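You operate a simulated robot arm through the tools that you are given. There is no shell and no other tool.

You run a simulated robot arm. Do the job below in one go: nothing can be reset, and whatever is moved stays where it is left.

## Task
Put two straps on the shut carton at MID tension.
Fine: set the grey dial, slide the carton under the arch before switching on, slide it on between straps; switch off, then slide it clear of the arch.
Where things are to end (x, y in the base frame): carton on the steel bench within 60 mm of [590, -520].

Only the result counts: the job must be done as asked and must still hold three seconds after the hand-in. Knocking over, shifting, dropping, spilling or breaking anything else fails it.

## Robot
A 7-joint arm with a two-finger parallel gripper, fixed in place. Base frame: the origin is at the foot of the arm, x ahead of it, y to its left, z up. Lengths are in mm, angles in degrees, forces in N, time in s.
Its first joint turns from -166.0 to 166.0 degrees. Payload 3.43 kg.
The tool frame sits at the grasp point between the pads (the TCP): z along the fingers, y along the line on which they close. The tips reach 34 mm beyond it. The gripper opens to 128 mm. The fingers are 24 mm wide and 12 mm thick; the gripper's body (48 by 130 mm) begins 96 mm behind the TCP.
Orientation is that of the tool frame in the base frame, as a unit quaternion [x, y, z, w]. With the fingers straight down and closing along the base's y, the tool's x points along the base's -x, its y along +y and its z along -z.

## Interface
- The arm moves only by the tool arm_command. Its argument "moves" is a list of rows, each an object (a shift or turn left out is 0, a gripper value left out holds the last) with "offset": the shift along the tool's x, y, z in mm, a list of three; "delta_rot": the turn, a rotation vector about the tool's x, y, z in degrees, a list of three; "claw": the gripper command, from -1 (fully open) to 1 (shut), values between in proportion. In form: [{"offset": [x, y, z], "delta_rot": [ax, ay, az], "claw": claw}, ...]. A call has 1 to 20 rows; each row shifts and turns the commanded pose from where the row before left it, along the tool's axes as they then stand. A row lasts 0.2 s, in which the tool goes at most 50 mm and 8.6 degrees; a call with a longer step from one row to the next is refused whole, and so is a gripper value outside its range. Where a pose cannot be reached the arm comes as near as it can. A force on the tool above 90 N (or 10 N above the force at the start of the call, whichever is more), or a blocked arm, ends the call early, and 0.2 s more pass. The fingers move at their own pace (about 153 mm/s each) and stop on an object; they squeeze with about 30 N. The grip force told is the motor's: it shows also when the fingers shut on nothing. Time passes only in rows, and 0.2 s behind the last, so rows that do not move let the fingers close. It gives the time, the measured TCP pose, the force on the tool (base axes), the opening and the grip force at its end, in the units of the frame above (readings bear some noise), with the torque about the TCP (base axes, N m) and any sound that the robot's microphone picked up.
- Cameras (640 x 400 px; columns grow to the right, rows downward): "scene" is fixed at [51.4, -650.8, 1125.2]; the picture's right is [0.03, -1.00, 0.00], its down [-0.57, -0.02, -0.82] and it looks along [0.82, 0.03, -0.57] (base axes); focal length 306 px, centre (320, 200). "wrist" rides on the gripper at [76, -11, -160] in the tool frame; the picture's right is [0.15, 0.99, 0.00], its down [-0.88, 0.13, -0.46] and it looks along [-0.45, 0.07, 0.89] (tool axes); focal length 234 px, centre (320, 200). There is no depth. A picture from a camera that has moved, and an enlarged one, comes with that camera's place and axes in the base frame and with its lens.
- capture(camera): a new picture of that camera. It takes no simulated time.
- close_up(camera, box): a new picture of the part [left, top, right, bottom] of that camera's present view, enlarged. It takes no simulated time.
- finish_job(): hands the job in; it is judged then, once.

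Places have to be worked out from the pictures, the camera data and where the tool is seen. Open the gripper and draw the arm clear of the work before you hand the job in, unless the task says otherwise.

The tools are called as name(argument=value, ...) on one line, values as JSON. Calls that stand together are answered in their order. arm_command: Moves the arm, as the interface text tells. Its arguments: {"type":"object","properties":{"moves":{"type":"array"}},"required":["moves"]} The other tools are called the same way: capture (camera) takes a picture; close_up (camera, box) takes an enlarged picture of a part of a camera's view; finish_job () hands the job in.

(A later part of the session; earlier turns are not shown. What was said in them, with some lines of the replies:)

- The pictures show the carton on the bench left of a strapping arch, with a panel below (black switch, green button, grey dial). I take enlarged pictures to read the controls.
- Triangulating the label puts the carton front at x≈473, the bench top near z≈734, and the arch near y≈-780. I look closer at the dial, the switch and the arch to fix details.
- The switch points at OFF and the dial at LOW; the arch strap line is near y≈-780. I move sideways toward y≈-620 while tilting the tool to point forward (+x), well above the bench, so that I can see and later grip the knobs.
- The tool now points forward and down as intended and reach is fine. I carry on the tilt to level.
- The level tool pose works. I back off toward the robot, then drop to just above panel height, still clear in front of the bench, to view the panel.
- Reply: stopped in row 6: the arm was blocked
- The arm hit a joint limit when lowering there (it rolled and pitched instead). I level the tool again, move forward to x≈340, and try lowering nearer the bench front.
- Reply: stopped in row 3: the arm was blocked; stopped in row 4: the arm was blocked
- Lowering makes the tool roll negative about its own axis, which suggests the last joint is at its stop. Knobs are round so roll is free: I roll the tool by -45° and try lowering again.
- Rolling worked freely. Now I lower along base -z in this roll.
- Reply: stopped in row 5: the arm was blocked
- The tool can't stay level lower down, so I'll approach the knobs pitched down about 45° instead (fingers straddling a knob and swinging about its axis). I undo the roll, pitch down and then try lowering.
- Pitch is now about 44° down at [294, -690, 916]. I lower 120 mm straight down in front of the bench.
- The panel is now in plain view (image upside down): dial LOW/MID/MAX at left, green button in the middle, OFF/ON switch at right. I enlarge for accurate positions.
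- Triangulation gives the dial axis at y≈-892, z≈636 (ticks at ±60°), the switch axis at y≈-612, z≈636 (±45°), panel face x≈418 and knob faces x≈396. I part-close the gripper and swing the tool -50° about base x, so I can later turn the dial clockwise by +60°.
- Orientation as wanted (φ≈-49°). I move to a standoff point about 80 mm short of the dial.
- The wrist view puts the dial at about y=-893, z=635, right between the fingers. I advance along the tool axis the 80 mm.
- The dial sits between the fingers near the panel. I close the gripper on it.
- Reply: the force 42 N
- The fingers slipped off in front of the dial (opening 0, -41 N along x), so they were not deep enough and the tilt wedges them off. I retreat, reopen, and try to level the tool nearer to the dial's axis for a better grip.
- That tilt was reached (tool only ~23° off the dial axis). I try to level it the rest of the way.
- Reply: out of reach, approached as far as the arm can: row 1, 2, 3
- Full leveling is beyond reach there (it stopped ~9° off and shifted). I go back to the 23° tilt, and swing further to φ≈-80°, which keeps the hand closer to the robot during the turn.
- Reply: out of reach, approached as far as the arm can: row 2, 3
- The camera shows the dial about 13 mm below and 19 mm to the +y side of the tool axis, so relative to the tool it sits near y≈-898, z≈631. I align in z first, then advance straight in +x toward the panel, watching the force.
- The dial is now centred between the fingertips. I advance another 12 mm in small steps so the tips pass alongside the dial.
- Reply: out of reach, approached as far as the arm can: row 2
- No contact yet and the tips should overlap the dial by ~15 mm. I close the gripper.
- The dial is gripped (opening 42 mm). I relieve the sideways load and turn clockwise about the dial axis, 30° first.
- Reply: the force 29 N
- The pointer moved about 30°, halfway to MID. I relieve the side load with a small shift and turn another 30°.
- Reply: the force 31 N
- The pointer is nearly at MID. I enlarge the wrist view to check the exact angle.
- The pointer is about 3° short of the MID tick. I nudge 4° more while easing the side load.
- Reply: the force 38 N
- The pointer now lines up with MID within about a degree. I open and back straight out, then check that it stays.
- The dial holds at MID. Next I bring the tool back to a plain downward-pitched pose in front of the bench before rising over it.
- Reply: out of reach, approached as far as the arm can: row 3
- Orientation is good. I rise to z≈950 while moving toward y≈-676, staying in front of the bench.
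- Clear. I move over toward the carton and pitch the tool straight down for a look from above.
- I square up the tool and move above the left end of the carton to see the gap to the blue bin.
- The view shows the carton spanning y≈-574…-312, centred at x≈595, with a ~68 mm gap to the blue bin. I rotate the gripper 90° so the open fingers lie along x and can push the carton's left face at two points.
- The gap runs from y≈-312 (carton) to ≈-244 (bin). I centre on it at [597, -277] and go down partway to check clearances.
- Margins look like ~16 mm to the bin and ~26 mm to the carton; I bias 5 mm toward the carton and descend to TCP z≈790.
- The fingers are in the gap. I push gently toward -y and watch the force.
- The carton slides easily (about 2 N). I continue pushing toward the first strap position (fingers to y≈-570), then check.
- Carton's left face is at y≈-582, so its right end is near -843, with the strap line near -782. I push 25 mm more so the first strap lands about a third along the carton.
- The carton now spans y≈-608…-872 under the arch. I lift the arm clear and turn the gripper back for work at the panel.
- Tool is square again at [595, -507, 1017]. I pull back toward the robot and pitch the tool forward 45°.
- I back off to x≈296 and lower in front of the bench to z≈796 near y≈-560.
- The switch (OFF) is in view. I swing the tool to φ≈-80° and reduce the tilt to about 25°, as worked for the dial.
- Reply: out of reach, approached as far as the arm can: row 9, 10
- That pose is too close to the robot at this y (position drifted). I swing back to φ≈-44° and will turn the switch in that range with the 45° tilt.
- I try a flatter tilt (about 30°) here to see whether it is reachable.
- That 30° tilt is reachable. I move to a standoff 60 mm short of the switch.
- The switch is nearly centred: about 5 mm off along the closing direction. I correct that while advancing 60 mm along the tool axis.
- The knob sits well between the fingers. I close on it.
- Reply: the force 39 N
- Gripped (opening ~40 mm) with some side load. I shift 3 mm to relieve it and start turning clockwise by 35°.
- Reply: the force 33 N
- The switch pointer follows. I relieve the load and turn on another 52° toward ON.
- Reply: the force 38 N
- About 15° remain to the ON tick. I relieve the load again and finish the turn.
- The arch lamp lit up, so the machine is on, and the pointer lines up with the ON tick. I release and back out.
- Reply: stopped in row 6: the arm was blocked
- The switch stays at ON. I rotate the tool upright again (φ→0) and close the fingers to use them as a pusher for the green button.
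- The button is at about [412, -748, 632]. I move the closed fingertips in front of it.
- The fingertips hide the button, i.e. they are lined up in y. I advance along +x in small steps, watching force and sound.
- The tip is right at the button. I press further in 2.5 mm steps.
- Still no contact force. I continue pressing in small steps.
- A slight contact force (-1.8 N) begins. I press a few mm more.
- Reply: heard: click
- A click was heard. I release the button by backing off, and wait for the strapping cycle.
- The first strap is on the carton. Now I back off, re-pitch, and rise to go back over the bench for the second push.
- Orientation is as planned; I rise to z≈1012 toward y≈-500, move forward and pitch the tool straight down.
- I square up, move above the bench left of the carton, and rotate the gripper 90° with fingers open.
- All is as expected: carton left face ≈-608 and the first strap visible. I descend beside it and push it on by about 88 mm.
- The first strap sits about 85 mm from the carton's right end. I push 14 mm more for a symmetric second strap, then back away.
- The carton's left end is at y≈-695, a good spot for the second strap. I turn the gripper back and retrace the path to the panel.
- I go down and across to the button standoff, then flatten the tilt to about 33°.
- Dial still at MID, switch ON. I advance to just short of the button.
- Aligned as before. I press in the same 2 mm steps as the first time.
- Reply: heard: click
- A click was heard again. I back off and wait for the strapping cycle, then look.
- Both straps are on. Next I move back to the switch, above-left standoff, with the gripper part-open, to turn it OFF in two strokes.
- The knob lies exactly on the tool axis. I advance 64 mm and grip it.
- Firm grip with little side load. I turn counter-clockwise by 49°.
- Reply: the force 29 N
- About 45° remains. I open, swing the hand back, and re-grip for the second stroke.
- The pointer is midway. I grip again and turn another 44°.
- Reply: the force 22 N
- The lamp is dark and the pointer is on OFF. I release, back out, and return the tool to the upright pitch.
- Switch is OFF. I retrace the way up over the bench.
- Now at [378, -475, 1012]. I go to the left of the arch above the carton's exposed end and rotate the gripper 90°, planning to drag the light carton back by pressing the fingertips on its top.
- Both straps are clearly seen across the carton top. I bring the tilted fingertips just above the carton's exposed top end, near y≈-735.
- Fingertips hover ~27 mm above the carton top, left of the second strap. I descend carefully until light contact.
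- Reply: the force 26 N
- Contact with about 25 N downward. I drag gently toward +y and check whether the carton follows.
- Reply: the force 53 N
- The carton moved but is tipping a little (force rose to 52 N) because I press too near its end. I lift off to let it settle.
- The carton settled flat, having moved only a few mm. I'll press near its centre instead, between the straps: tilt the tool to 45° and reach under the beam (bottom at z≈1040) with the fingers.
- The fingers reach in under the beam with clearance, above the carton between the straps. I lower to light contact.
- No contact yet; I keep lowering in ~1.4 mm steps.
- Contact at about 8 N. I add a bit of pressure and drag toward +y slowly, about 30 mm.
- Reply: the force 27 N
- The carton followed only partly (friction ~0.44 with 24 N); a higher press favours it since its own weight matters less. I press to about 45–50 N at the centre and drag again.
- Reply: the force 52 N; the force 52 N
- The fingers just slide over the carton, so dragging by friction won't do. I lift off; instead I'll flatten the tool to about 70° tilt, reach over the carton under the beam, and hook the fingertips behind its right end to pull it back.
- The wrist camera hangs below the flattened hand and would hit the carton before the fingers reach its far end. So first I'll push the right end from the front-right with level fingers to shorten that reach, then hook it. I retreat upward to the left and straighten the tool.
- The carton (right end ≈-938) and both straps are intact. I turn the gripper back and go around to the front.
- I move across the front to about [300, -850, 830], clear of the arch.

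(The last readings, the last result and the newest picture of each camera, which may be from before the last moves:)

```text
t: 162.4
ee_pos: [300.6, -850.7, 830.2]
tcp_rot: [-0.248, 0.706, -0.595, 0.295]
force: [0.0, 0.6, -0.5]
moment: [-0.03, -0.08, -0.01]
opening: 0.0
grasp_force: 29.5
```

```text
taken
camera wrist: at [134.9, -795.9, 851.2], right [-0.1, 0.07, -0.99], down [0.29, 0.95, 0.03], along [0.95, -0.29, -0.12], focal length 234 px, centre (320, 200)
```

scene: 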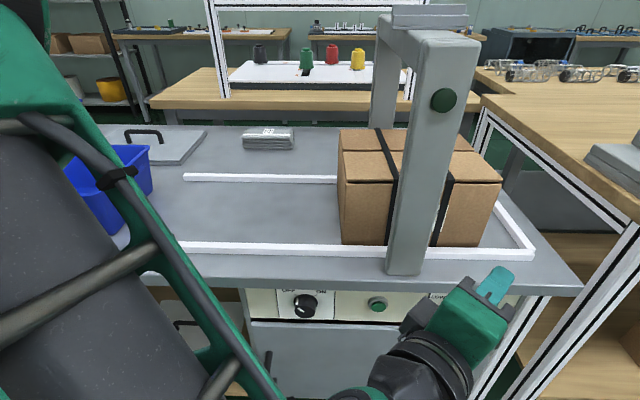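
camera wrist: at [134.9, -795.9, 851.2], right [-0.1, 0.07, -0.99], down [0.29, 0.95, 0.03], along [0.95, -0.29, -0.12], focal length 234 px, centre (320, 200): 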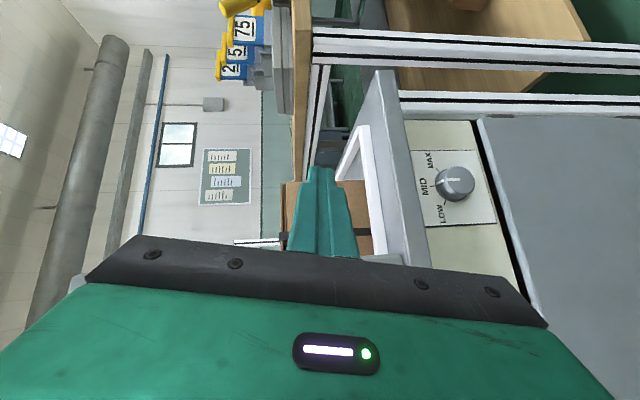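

The orientation is reached and the dial still reads MID. I flatten the tilt to about 25° for a more +x pointing finger.

arm_command(moves=[{"delta_rot": [0, -6.7, 0]}, {"delta_rot": [0, -6.7, 0]}, {"delta_rot": [0, -6.7, 0]}, {}])

```text
t: 163.4
ee_pos: [302.5, -850.4, 829.6]
tcp_rot: [-0.349, 0.644, -0.541, 0.414]
force: [-0.3, 0.4, -0.1]
moment: [-0.01, -0.05, 0.0]
opening: 0.0
grasp_force: 30.0
```

Now I move to y≈-975 in front of the bench's right part and check the reach.

arm_command(moves=[{"offset": [33.7, -7.1, 25.2]}, {"offset": [33.7, -7.1, 25.2]}, {"offset": [33.7, -7.1, 25.2]}, {}])

capture(camera="wrist")

capture(camera="scene")

```text
t: 164.4
ee_pos: [328.5, -976.3, 830.0]
tcp_rot: [-0.348, 0.644, -0.541, 0.413]
force: [0.1, 0.7, -0.8]
moment: [-0.05, -0.09, 0.01]
opening: 0.0
grasp_force: 29.7
```

```text
taken
camera wrist: at [152.0, -980.2, 840.7], right [-0.06, 0.04, -1.0], down [-0.05, 1.0, 0.04], along [1.0, 0.05, -0.06], focal length 234 px, centre (320, 200)
```

wrist: 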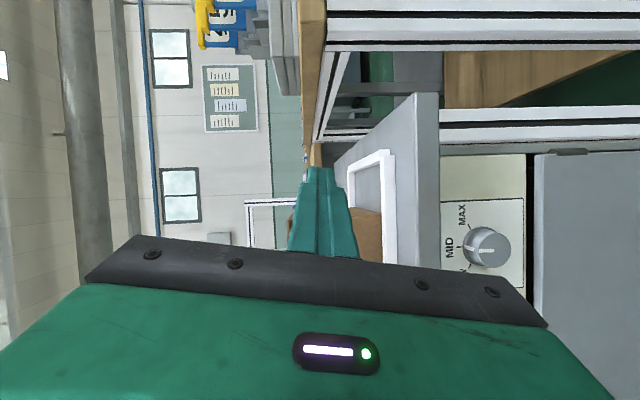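

```text
taken
```

scene: 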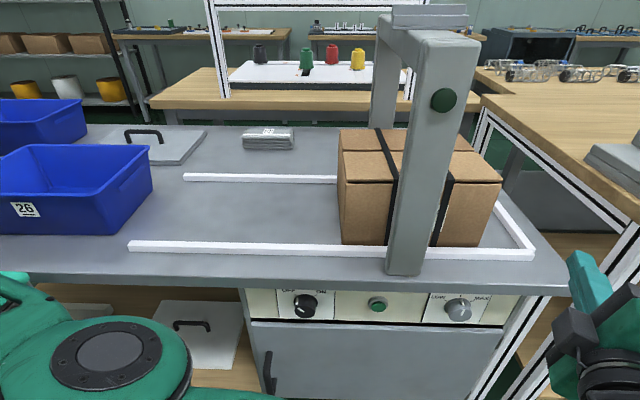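

Reach is fine. I move forward in +x alongside the carton's right end, staying ~16 mm clear of it.

arm_command(moves=[{"offset": [-13.6, 5.9, 32.3]}, {"offset": [-13.6, 5.9, 32.3]}, {"offset": [-13.6, 5.9, 32.3]}, {}])

capture(camera="wrist")

capture(camera="scene")

```text
t: 165.4
ee_pos: [433.9, -977.3, 811.8]
tcp_rot: [-0.348, 0.644, -0.541, 0.414]
force: [-0.6, -0.5, -0.2]
moment: [-0.02, -0.03, 0.02]
opening: 0.0
grasp_force: 29.6
```

```text
taken
camera wrist: at [257.9, -981.1, 824.1], right [-0.06, 0.04, -1.0], down [-0.05, 1.0, 0.04], along [1.0, 0.05, -0.06], focal length 234 px, centre (320, 200)
```

wrist: 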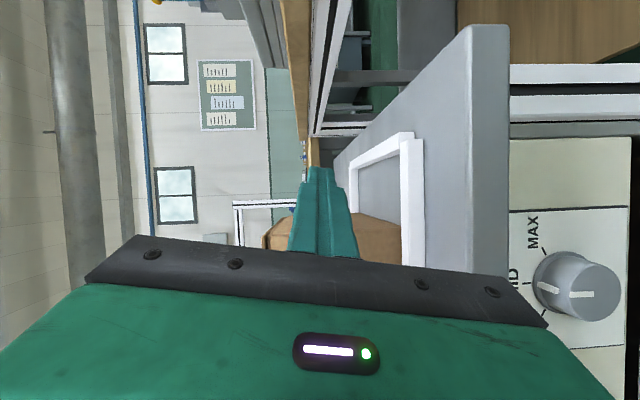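

```text
taken
```

scene: 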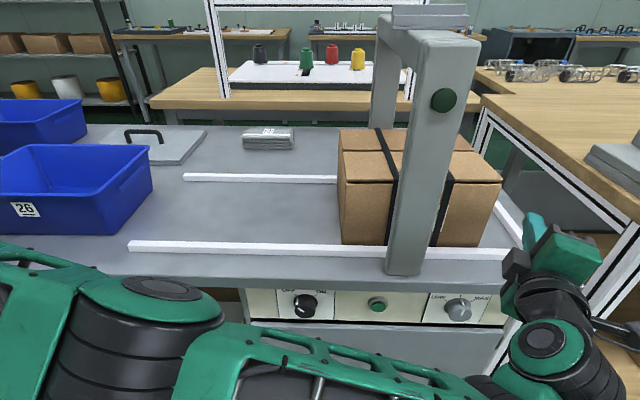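

Clear so far. I continue forward to x≈520 so the fingers lie along the carton's right face.

arm_command(moves=[{"offset": [-9.8, 3.6, 27.1]}, {"offset": [-9.8, 3.6, 27.1]}, {"offset": [-9.8, 3.6, 27.1]}, {}])

capture(camera="wrist")

capture(camera="scene")

```text
t: 166.4
ee_pos: [519.8, -984.3, 800.1]
tcp_rot: [-0.347, 0.644, -0.541, 0.415]
force: [-0.4, -0.9, -0.9]
moment: [-0.02, -0.03, -0.02]
opening: 0.1
grasp_force: 30.1
```

```text
taken
camera wrist: at [344.9, -988.0, 811.3], right [-0.06, 0.04, -1.0], down [-0.05, 1.0, 0.04], along [1.0, 0.05, -0.06], focal length 234 px, centre (320, 200)
```

wrist: 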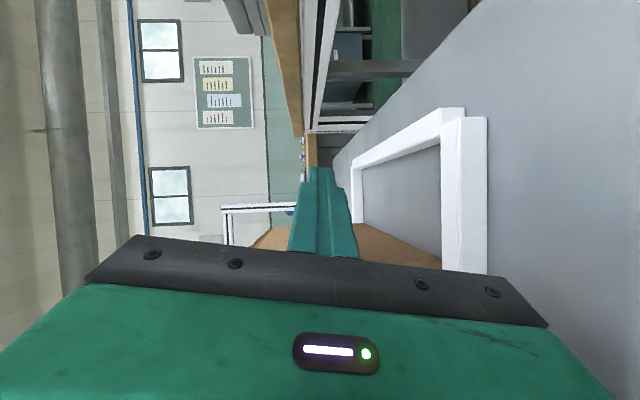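

```text
taken
```

scene: 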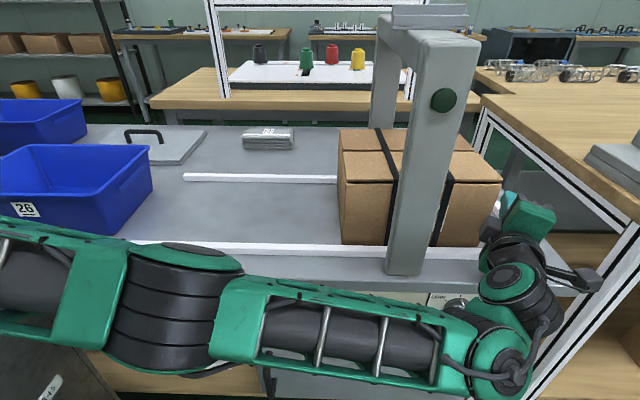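

Reach is ample. I pull back slightly to x≈485 so the hand body stays in front of the arch leg, then push the carton's right end toward +y.

arm_command(moves=[{"offset": [14.5, 0, -31.9]}, {"offset": [-10.8, 2.05, -4.9]}, {"offset": [-10.8, 2.05, -4.9]}, {"offset": [-10.8, 2.05, -4.9]}, {"offset": [-10.8, 2.05, -4.9]}, {"offset": [-10.8, 2.05, -4.9]}, {}])

capture(camera="scene")

capture(camera="wrist")

```text
t: 168.0
ee_pos: [484.2, -922.2, 800.0]
tcp_rot: [-0.347, 0.644, -0.543, 0.413]
force: [-4.4, -7.4, 6.2]
moment: [0.07, -0.04, 0.01]
opening: 0.0
grasp_force: 30.3
```

```text
taken
```

scene: 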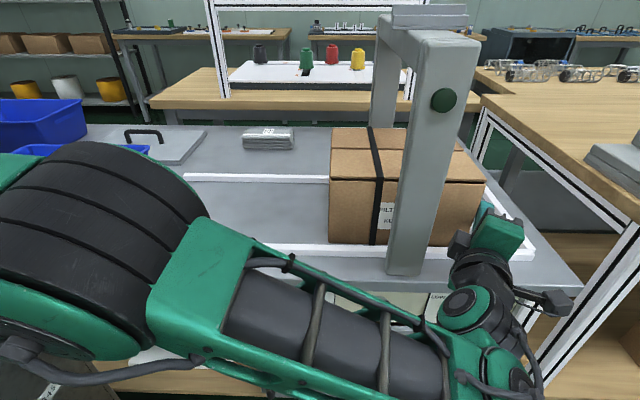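

```text
taken
camera wrist: at [307.5, -927.0, 811.8], right [-0.06, 0.04, -1.0], down [-0.05, 1.0, 0.04], along [1.0, 0.05, -0.06], focal length 234 px, centre (320, 200)
```

wrist: 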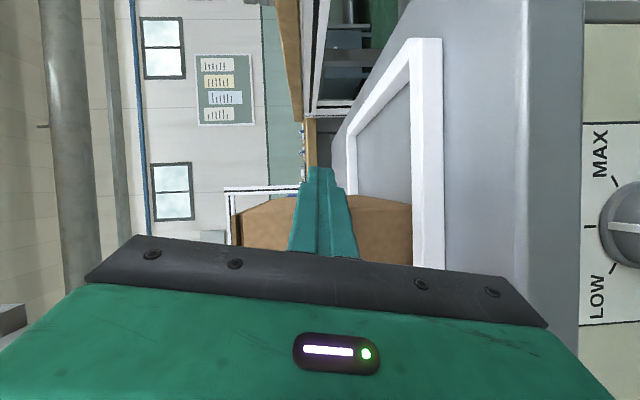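

The push works with small force, and the carton slides +y. I continue another 58 mm.

arm_command(moves=[{"offset": [-10.8, 2.05, -4.9]}, {"offset": [-10.8, 2.05, -4.9]}, {"offset": [-10.8, 2.05, -4.9]}, {"offset": [-10.8, 2.05, -4.9]}, {"offset": [-9, 1.7, -4.1]}, {}])

capture(camera="scene")

capture(camera="wrist")

```text
t: 169.4
ee_pos: [482.6, -863.1, 799.6]
tcp_rot: [-0.348, 0.644, -0.541, 0.414]
force: [-15.0, -3.6, -8.1]
moment: [-0.63, -0.83, 1.05]
opening: 0.1
grasp_force: 29.7
```

```text
taken
```

scene: 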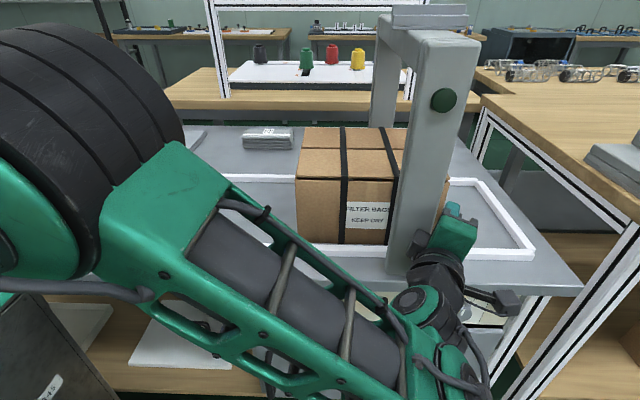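

```text
taken
camera wrist: at [306.8, -867.6, 810.3], right [-0.06, 0.04, -1.0], down [-0.05, 1.0, 0.04], along [1.0, 0.05, -0.06], focal length 234 px, centre (320, 200)
```

wrist: 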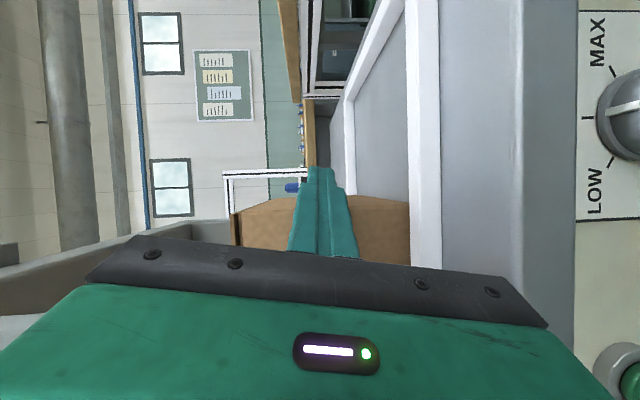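

The carton's left end is now at y≈-588, so its right end is ≈-850. A force along -x hints at brushing the arch leg, so I back off at once and retreat.

arm_command(moves=[{"offset": [9, -1.7, 4.1]}, {"offset": [18, -3.4, 8.2]}, {"offset": [16.6, 0, -36.4]}, {"offset": [16.6, 0, -36.4]}, {"offset": [16.6, 0, -36.4]}, {"offset": [16.6, 0, -36.4]}, {"offset": [12, 0, -26]}, {}])

close_up(camera="scene", box=[270, 90, 560, 290])

```text
t: 171.2
ee_pos: [297.6, -891.0, 800.6]
tcp_rot: [-0.347, 0.644, -0.542, 0.414]
force: [-0.5, 0.0, -0.1]
moment: [0.0, 0.0, 0.03]
opening: 0.0
grasp_force: 29.7
```

```text
2.00 times, centred on (415, 190) of scene
camera zoom: at [51.4, -650.8, 1125.2], right [0.03, -1.0, 0.0], down [-0.57, -0.02, -0.82], along [0.82, 0.03, -0.57], focal length 613 px, centre (130, 220)
```

zoom: 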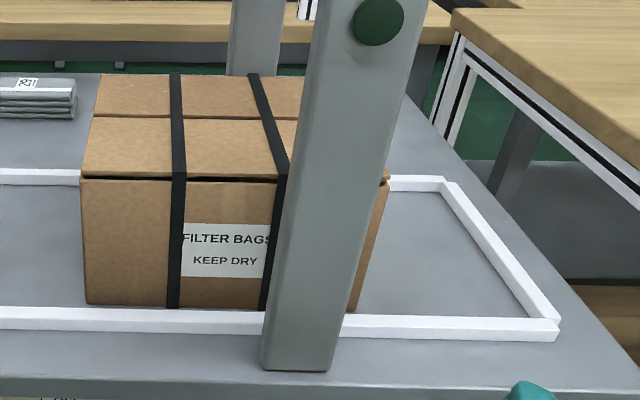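

The carton now spans y≈-592…-852, straight, straps intact, arch unmoved. Next I return over the top to hook its right end from the left with tilted open fingers.

arm_command(moves=[{"offset": [-20.3, -11.3, -9.2]}, {"offset": [-20.3, -11.3, -9.2]}, {"delta_rot": [0, 6.7, 0]}, {"delta_rot": [0, 6.7, 0]}, {"delta_rot": [0, 6.7, 0]}, {"delta_rot": [-5.66, 0, 5.66]}, {"delta_rot": [-5.66, 0, 5.66]}, {"delta_rot": [-5.66, 0, 5.66]}, {"delta_rot": [-5.66, 0, 5.66]}, {"delta_rot": [-5.66, 0, 5.66]}, {"delta_rot": [-5.66, 0, 5.66]}, {"delta_rot": [-5.66, 0, 5.66]}, {"delta_rot": [-5.66, 0, 5.66]}, {"delta_rot": [-5.66, 0, 5.66]}, {"delta_rot": [-5.66, 0, 5.66]}, {}])

```text
t: 174.6
ee_pos: [296.8, -851.8, 828.8]
tcp_rot: [-0.003, 0.924, 0.001, 0.383]
force: [0.1, 0.1, 0.9]
moment: [0.03, 0.0, 0.03]
opening: 0.0
grasp_force: 29.5
```

I retrace: across and up to the left, then pitch the tool straight down.

arm_command(moves=[{"offset": [-13.8, 38.2, -13.8]}, {"offset": [-13.8, 38.2, -13.8]}, {"offset": [-13.8, 38.2, -13.8]}, {"offset": [-13.8, 38.2, -13.8]}, {"offset": [-13.8, 38.2, -13.8]}, {"offset": [-13.8, 38.2, -13.8]}, {"offset": [-13.8, 38.2, -13.8]}, {"offset": [-13.8, 38.2, -13.8]}, {"offset": [-13.8, 38.2, -13.8]}, {"offset": [-27.6, 14, 27.6]}, {"offset": [-27.6, 14, 27.6]}, {"delta_rot": [0, 7.5, 0]}, {"delta_rot": [0, 7.5, 0]}, {"delta_rot": [0, 7.5, 0]}, {"delta_rot": [0, 7.5, 0]}, {"delta_rot": [0, 7.5, 0]}, {"delta_rot": [0, 7.5, 0]}, {}])

arm_command(moves=[{"offset": [-44, -16, 0], "claw": -1}, {"offset": [-44, -16, 0]}, {"offset": [-44, -16, 0]}, {"offset": [-44, -16, 0]}, {"offset": [-44, -16, 0]}, {"delta_rot": [0, 0, 8.2]}, {"delta_rot": [0, 0, 8.2]}, {"delta_rot": [0, 0, 8.2]}, {"delta_rot": [0, 0, 8.2]}, {"delta_rot": [0, 0, 8.2]}, {"delta_rot": [0, 0, 8.2]}, {"delta_rot": [0, 0, 8.2]}, {"delta_rot": [0, 0, 8.2]}, {"delta_rot": [0, 0, 8.2]}, {"delta_rot": [0, 0, 8.1]}, {"delta_rot": [0, 0, 8.1]}, {}])

```text
t: 178.4
ee_pos: [372.6, -481.8, 1004.8]
tcp_rot: [-0.003, 1.0, 0.0, 0.0]
force: [-0.7, 0.4, 0.4]
moment: [-0.01, 0.0, 0.0]
opening: 0.1
grasp_force: 29.8
```

```text
t: 182.0
ee_pos: [593.0, -559.4, 1005.3]
tcp_rot: [0.705, 0.709, 0.001, 0.001]
force: [0.2, -0.9, 0.6]
moment: [0.0, -0.03, 0.01]
opening: 127.9
grasp_force: 0.0
```

I tilt the tool by 60° and slide in along its axis to just above the carton top.

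arm_command(moves=[{"delta_rot": [0, -7.5, 0]}, {"delta_rot": [0, -7.5, 0]}, {"delta_rot": [0, -7.5, 0]}, {"delta_rot": [0, -7.5, 0]}, {"delta_rot": [0, -7.5, 0]}, {"delta_rot": [0, -7.5, 0]}, {"delta_rot": [0, -7.5, 0]}, {"delta_rot": [0, -7.5, 0]}, {"offset": [1.65, 1, 47.2]}, {"offset": [1.65, 1, 47.2]}, {"offset": [1.65, 1, 47.2]}, {"offset": [1.65, 1, 45]}, {}])

capture(camera="scene")

capture(camera="wrist")

```text
t: 184.8
ee_pos: [598.3, -716.3, 906.8]
tcp_rot: [0.61, 0.613, -0.353, 0.356]
force: [-0.8, 0.3, 0.3]
moment: [-0.01, 0.01, 0.02]
opening: 128.0
grasp_force: 0.1
```

```text
taken
```

scene: 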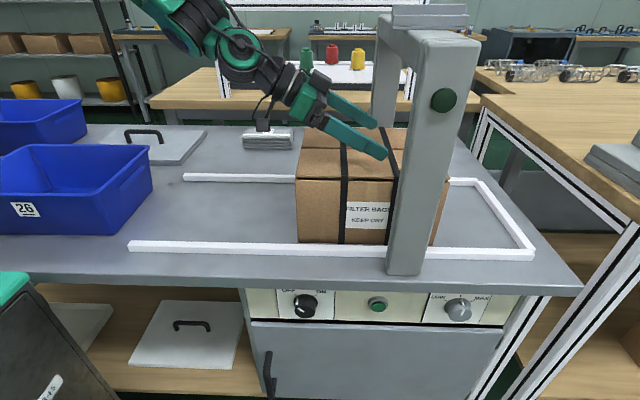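

```text
taken
camera wrist: at [585.8, -541.6, 921.1], right [0.99, 0.08, -0.13], down [0.13, -0.04, 0.99], along [0.07, -1.0, -0.05], focal length 234 px, centre (320, 200)
```

wrist: 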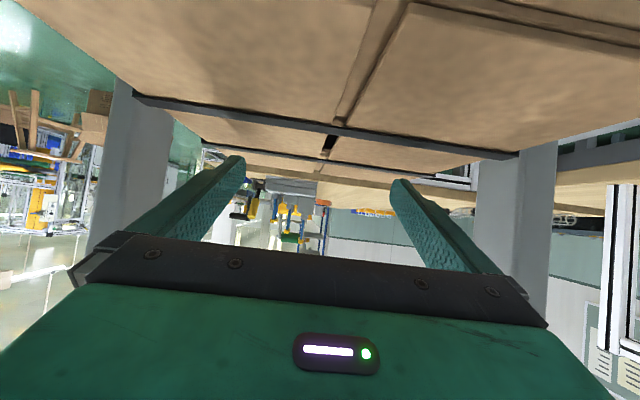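

The camera pod clears the carton top by >30 mm, and the fingertips by ~10 mm. I traverse -y over the carton and under the beam, in two stages.

arm_command(moves=[{"offset": [-9, 0, 16.5]}, {"offset": [-9, 0, 16.5]}, {"offset": [-9, 0, 16.5]}, {"offset": [-9, 0, 16.5]}, {}])

capture(camera="scene")

close_up(camera="scene", box=[280, 20, 500, 180])

```text
t: 186.0
ee_pos: [596.6, -794.3, 905.6]
tcp_rot: [0.61, 0.614, -0.351, 0.356]
force: [-0.3, -0.8, -0.9]
moment: [0.02, 0.05, 0.0]
opening: 127.9
grasp_force: 0.1
```

```text
taken
```

scene: 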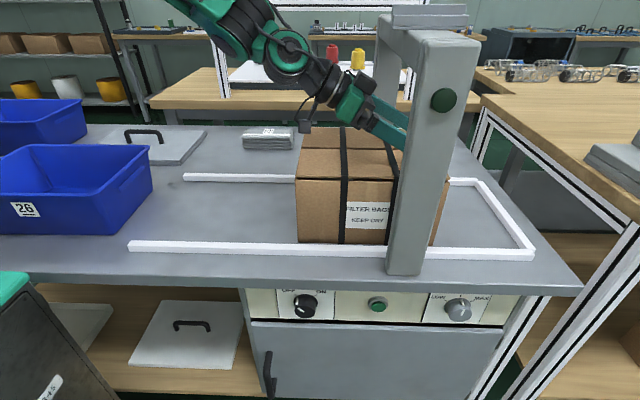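

```text
2.50 times, centred on (390, 100) of scene
camera zoom: at [51.4, -650.8, 1125.2], right [0.03, -1.0, 0.0], down [-0.57, -0.02, -0.82], along [0.82, 0.03, -0.57], focal length 766 px, centre (145, 450)
```

zoom: 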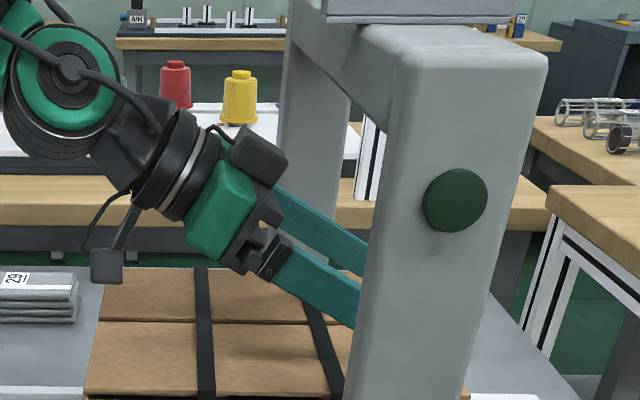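

Clearance to the beam looks large. I continue the traverse until the tips are past the carton's right end.

arm_command(moves=[{"offset": [-9, 0, 16.2]}, {"offset": [-9, 0, 16.2]}, {"offset": [-9, 0, 16.2]}, {"offset": [-9, 0, 16.2]}, {}])

capture(camera="wrist")

close_up(camera="scene", box=[280, 20, 520, 200])

```text
t: 187.2
ee_pos: [597.5, -867.7, 903.4]
tcp_rot: [0.611, 0.613, -0.353, 0.355]
force: [0.2, -0.5, 0.4]
moment: [-0.01, -0.01, -0.02]
opening: 128.2
grasp_force: 0.0
```

```text
taken
camera wrist: at [586.1, -691.7, 918.0], right [0.99, 0.08, -0.13], down [0.13, -0.04, 0.99], along [0.07, -1.0, -0.05], focal length 234 px, centre (320, 200)
```

wrist: 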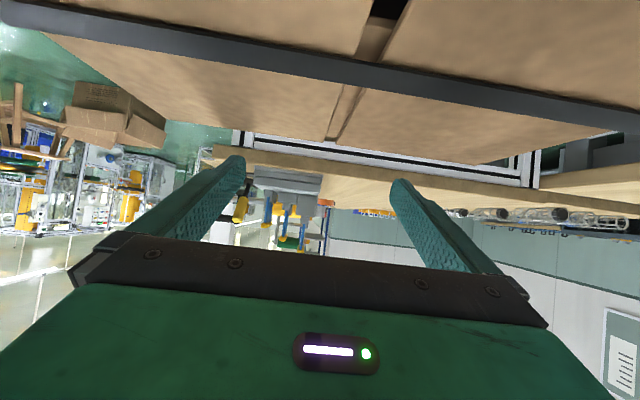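

```text
2.22 times, centred on (400, 110) of scene
camera zoom: at [51.4, -650.8, 1125.2], right [0.03, -1.0, 0.0], down [-0.57, -0.02, -0.82], along [0.82, 0.03, -0.57], focal length 681 px, centre (142, 400)
```

zoom: 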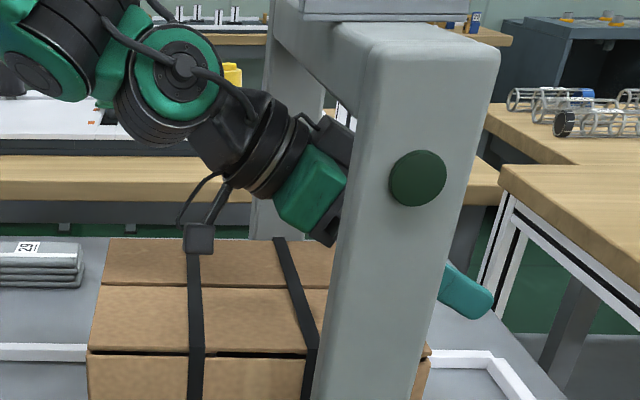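

Tips are ~40 mm beyond the carton's right edge. I lower 24 mm so the fingertips drop behind the end face.

arm_command(moves=[{"offset": [10.4, 0, 6]}, {"offset": [10.4, 0, 6]}, {}])

close_up(camera="scene", box=[280, 60, 520, 240])

```text
t: 188.0
ee_pos: [598.5, -866.8, 879.3]
tcp_rot: [0.61, 0.614, -0.352, 0.356]
force: [0.6, -0.9, 0.0]
moment: [-0.02, -0.03, -0.02]
opening: 128.0
grasp_force: 0.1
```

```text
2.22 times, centred on (400, 150) of scene
camera zoom: at [51.4, -650.8, 1125.2], right [0.03, -1.0, 0.0], down [-0.57, -0.02, -0.82], along [0.82, 0.03, -0.57], focal length 681 px, centre (142, 311)
```

zoom: 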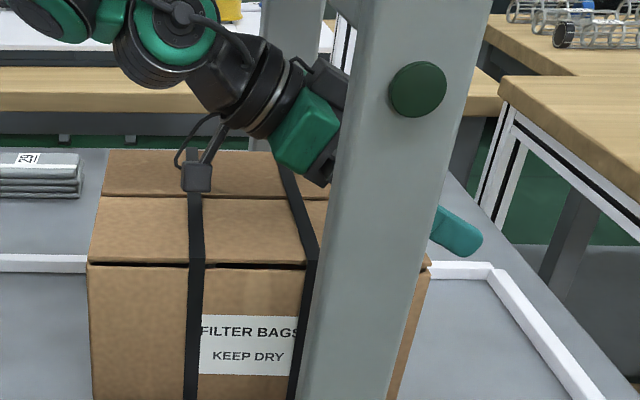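

The tips are behind the end face. I pull toward +y gently.

arm_command(moves=[{"offset": [5, 0, -8.66]}, {"offset": [5, 0, -8.66]}, {"offset": [5, 0, -8.66]}, {"offset": [5, 0, -8.66]}, {"offset": [5, 0, -8.66]}])

capture(camera="scene")

capture(camera="wrist")

```text
t: 189.2
ee_pos: [597.8, -816.9, 881.7]
tcp_rot: [0.611, 0.613, -0.353, 0.356]
force: [1.3, -7.0, 10.4]
moment: [-0.05, -0.16, -0.09]
opening: 128.2
grasp_force: 0.0
```

```text
taken
```

scene: 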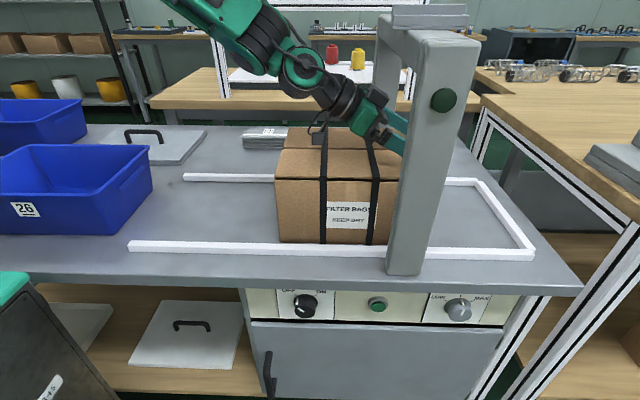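

```text
taken
camera wrist: at [586.8, -641.6, 895.9], right [0.99, 0.08, -0.12], down [0.13, -0.04, 0.99], along [0.07, -1.0, -0.05], focal length 234 px, centre (320, 200)
```

wrist: 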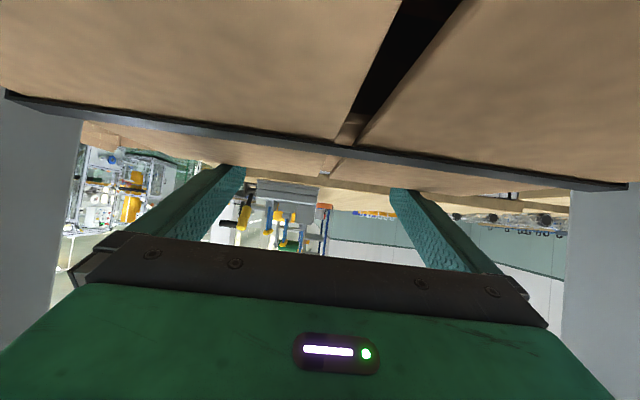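

The hook works: the carton moved 41 mm with ~7 N. I continue pulling.

arm_command(moves=[{"offset": [6, 0, -10.4]}, {"offset": [6, 0, -10.4]}, {"offset": [6, 0, -10.4]}, {"offset": [6, 0, -10.4]}, {"offset": [6, 0, -10.4]}, {"offset": [6, 0, -10.4]}, {"offset": [6, 0, -10.4]}])

capture(camera="scene")

```text
t: 190.8
ee_pos: [596.3, -732.7, 881.3]
tcp_rot: [0.61, 0.613, -0.353, 0.356]
force: [-1.6, -10.9, 25.7]
moment: [-0.06, 0.0, -0.12]
opening: 128.1
grasp_force: 0.0
```

```text
taken
```

scene: 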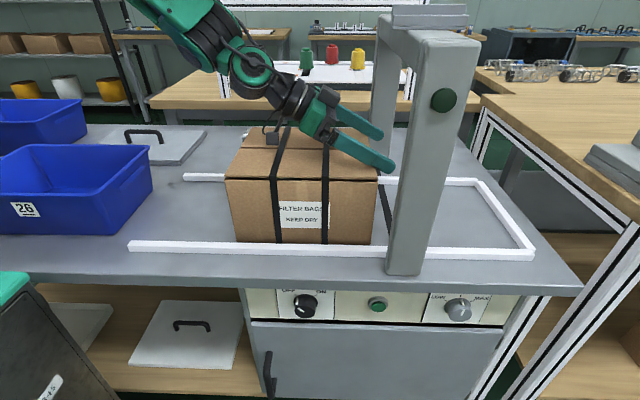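

The carton spans y≈-471…-733 now (centre ≈-602). I pull another ~82 mm.

arm_command(moves=[{"offset": [6, 0, -10.4]}, {"offset": [6, 0, -10.4]}, {"offset": [6, 0, -10.4]}, {"offset": [6, 0, -10.4]}, {"offset": [6, 0, -10.4]}, {"offset": [5, 0, -8.66]}, {"offset": [5, 0, -8.66]}, {}])

capture(camera="scene")

capture(camera="wrist")

```text
t: 192.6
ee_pos: [596.8, -652.4, 880.5]
tcp_rot: [0.611, 0.613, -0.353, 0.355]
force: [0.4, -9.9, 24.2]
moment: [-0.07, -0.15, -0.13]
opening: 127.5
grasp_force: 0.1
```

```text
taken
```

scene: 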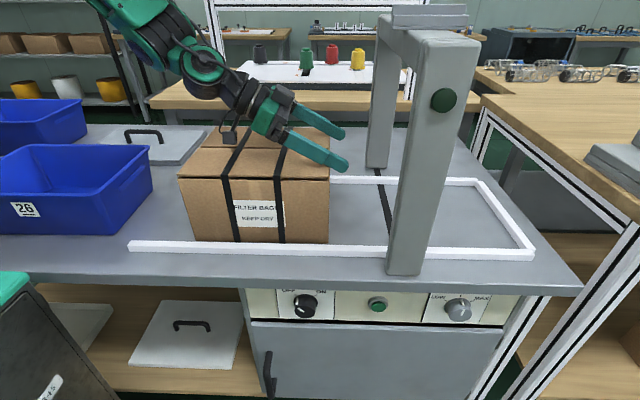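

```text
taken
camera wrist: at [585.8, -476.5, 895.8], right [0.99, 0.08, -0.12], down [0.13, -0.04, 0.99], along [0.07, -1.0, -0.05], focal length 234 px, centre (320, 200)
```

wrist: 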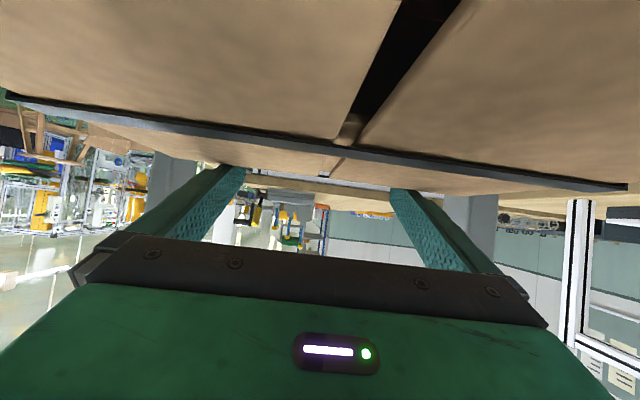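

The carton is centred near y≈-519. I unhook by moving slightly -y, lift, and straighten the tool well above.

arm_command(moves=[{"offset": [-6, 0, 10.4]}, {"offset": [-9, 0, 15.6]}, {"offset": [-17.3, 0, -10]}, {"offset": [-26, 0, -15]}, {"offset": [-26, 0, -15]}, {"offset": [-26, 0, -15]}, {"offset": [-10, 0, -40]}, {"offset": [-10, 0, -40]}, {"delta_rot": [0, 7.5, 0]}, {"delta_rot": [0, 7.5, 0]}, {"delta_rot": [0, 7.5, 0]}, {"delta_rot": [0, 7.5, 0]}, {"delta_rot": [0, 7.5, 0]}, {"delta_rot": [0, 7.5, 0]}, {"delta_rot": [0, 7.5, 0]}, {"delta_rot": [0, 7.5, 0]}, {}])

capture(camera="scene")

capture(camera="wrist")

close_up(camera="scene", box=[140, 110, 540, 340])

```text
t: 196.2
ee_pos: [596.8, -623.3, 1046.9]
tcp_rot: [0.705, 0.709, 0.0, 0.0]
force: [0.3, -0.6, 0.2]
moment: [0.01, 0.01, 0.0]
opening: 128.0
grasp_force: 0.0
```

```text
taken
```

scene: 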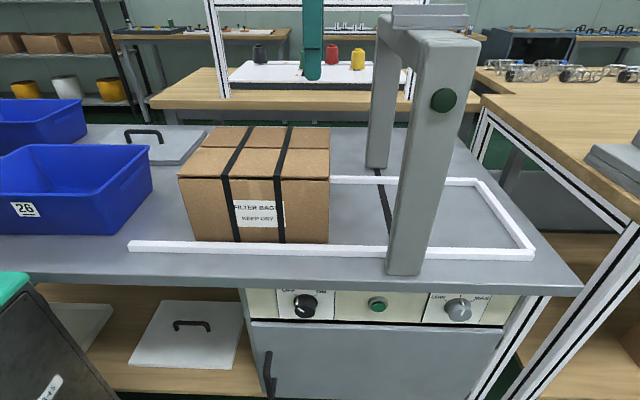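

```text
taken
camera wrist: at [585.0, -547.8, 1207.3], right [0.99, 0.15, 0.0], down [0.14, -0.88, 0.46], along [0.07, -0.45, -0.89], focal length 234 px, centre (320, 200)
```

wrist: 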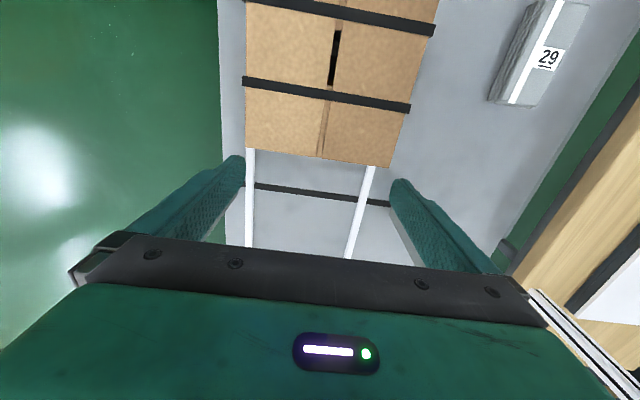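

```text
1.60 times, centred on (340, 225) of scene
camera zoom: at [51.4, -650.8, 1125.2], right [0.03, -1.0, 0.0], down [-0.57, -0.02, -0.82], along [0.82, 0.03, -0.57], focal length 490 px, centre (288, 160)
```

zoom: 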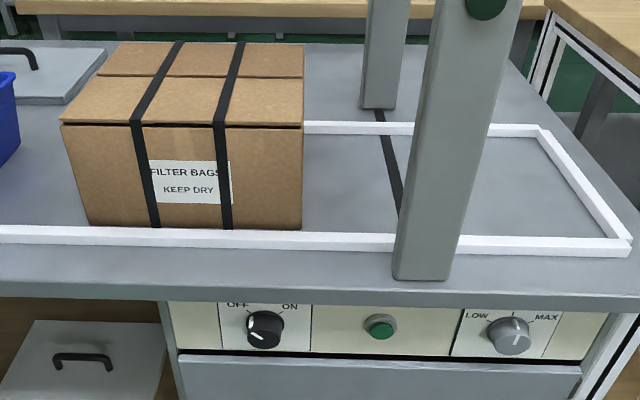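

Two straps are on, switch OFF, dial MID, lamp dark, and the carton is centred at about [597, -519] on the bench, clear of the arch. I draw the arm up and away from the work before handing in.

arm_command(moves=[{"offset": [20, 0, -30]}, {"offset": [20, 0, -30]}, {"offset": [0, -30, 0]}, {"offset": [0, -40, 0]}, {"offset": [0, -40, 0]}, {"offset": [0, -40, 0]}, {}, {}, {}])

capture(camera="scene")

```text
t: 198.2
ee_pos: [445.5, -585.1, 1106.8]
tcp_rot: [0.705, 0.71, -0.001, 0.0]
force: [1.0, -0.5, -0.6]
moment: [-0.03, 0.04, 0.01]
opening: 128.1
grasp_force: 0.0
```

```text
taken
```

scene: 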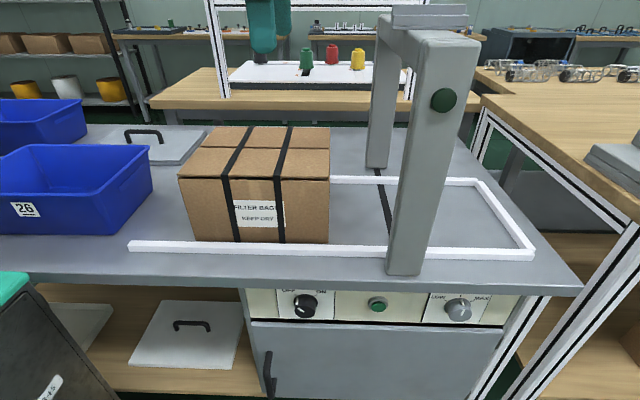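

The arm is clear with the gripper open, and everything is at rest as required. I hand the job in.

finish_job()

```text
The job is handed in.
```

I put two straps on the carton at MID tension and handed the job in; I don't have the judging result.

- **Final position:** the carton sits at about [597, -519], clear of the arch. That is roughly 7 mm from the target, judged from the camera pictures.
- **Controls:** the dial was set to MID before strapping and still reads MID. The switch is back at OFF and the arch lamp is dark.
- **Straps:** the carton was slid about 88 mm on between straps. The straps sit roughly 90 mm apart, about a third of the way in from each end.
- **Surroundings:** the bin, the arch and the other items look unmoved in the last pictures.

**Return slide:** sliding the carton back out did not go smoothly. Dragging it by pressing on its top failed. One attempt briefly tipped the carton, with up to about 52 N on it, before I lifted off and it settled flat.

I then pushed it part of the way from the front right. At the end of that push the hand may have brushed the arch leg, at about 15 N, and I backed off at once. The rest of the way I hooked the fingers behind its right end and pulled it. The carton and straps look undamaged in the pictures.
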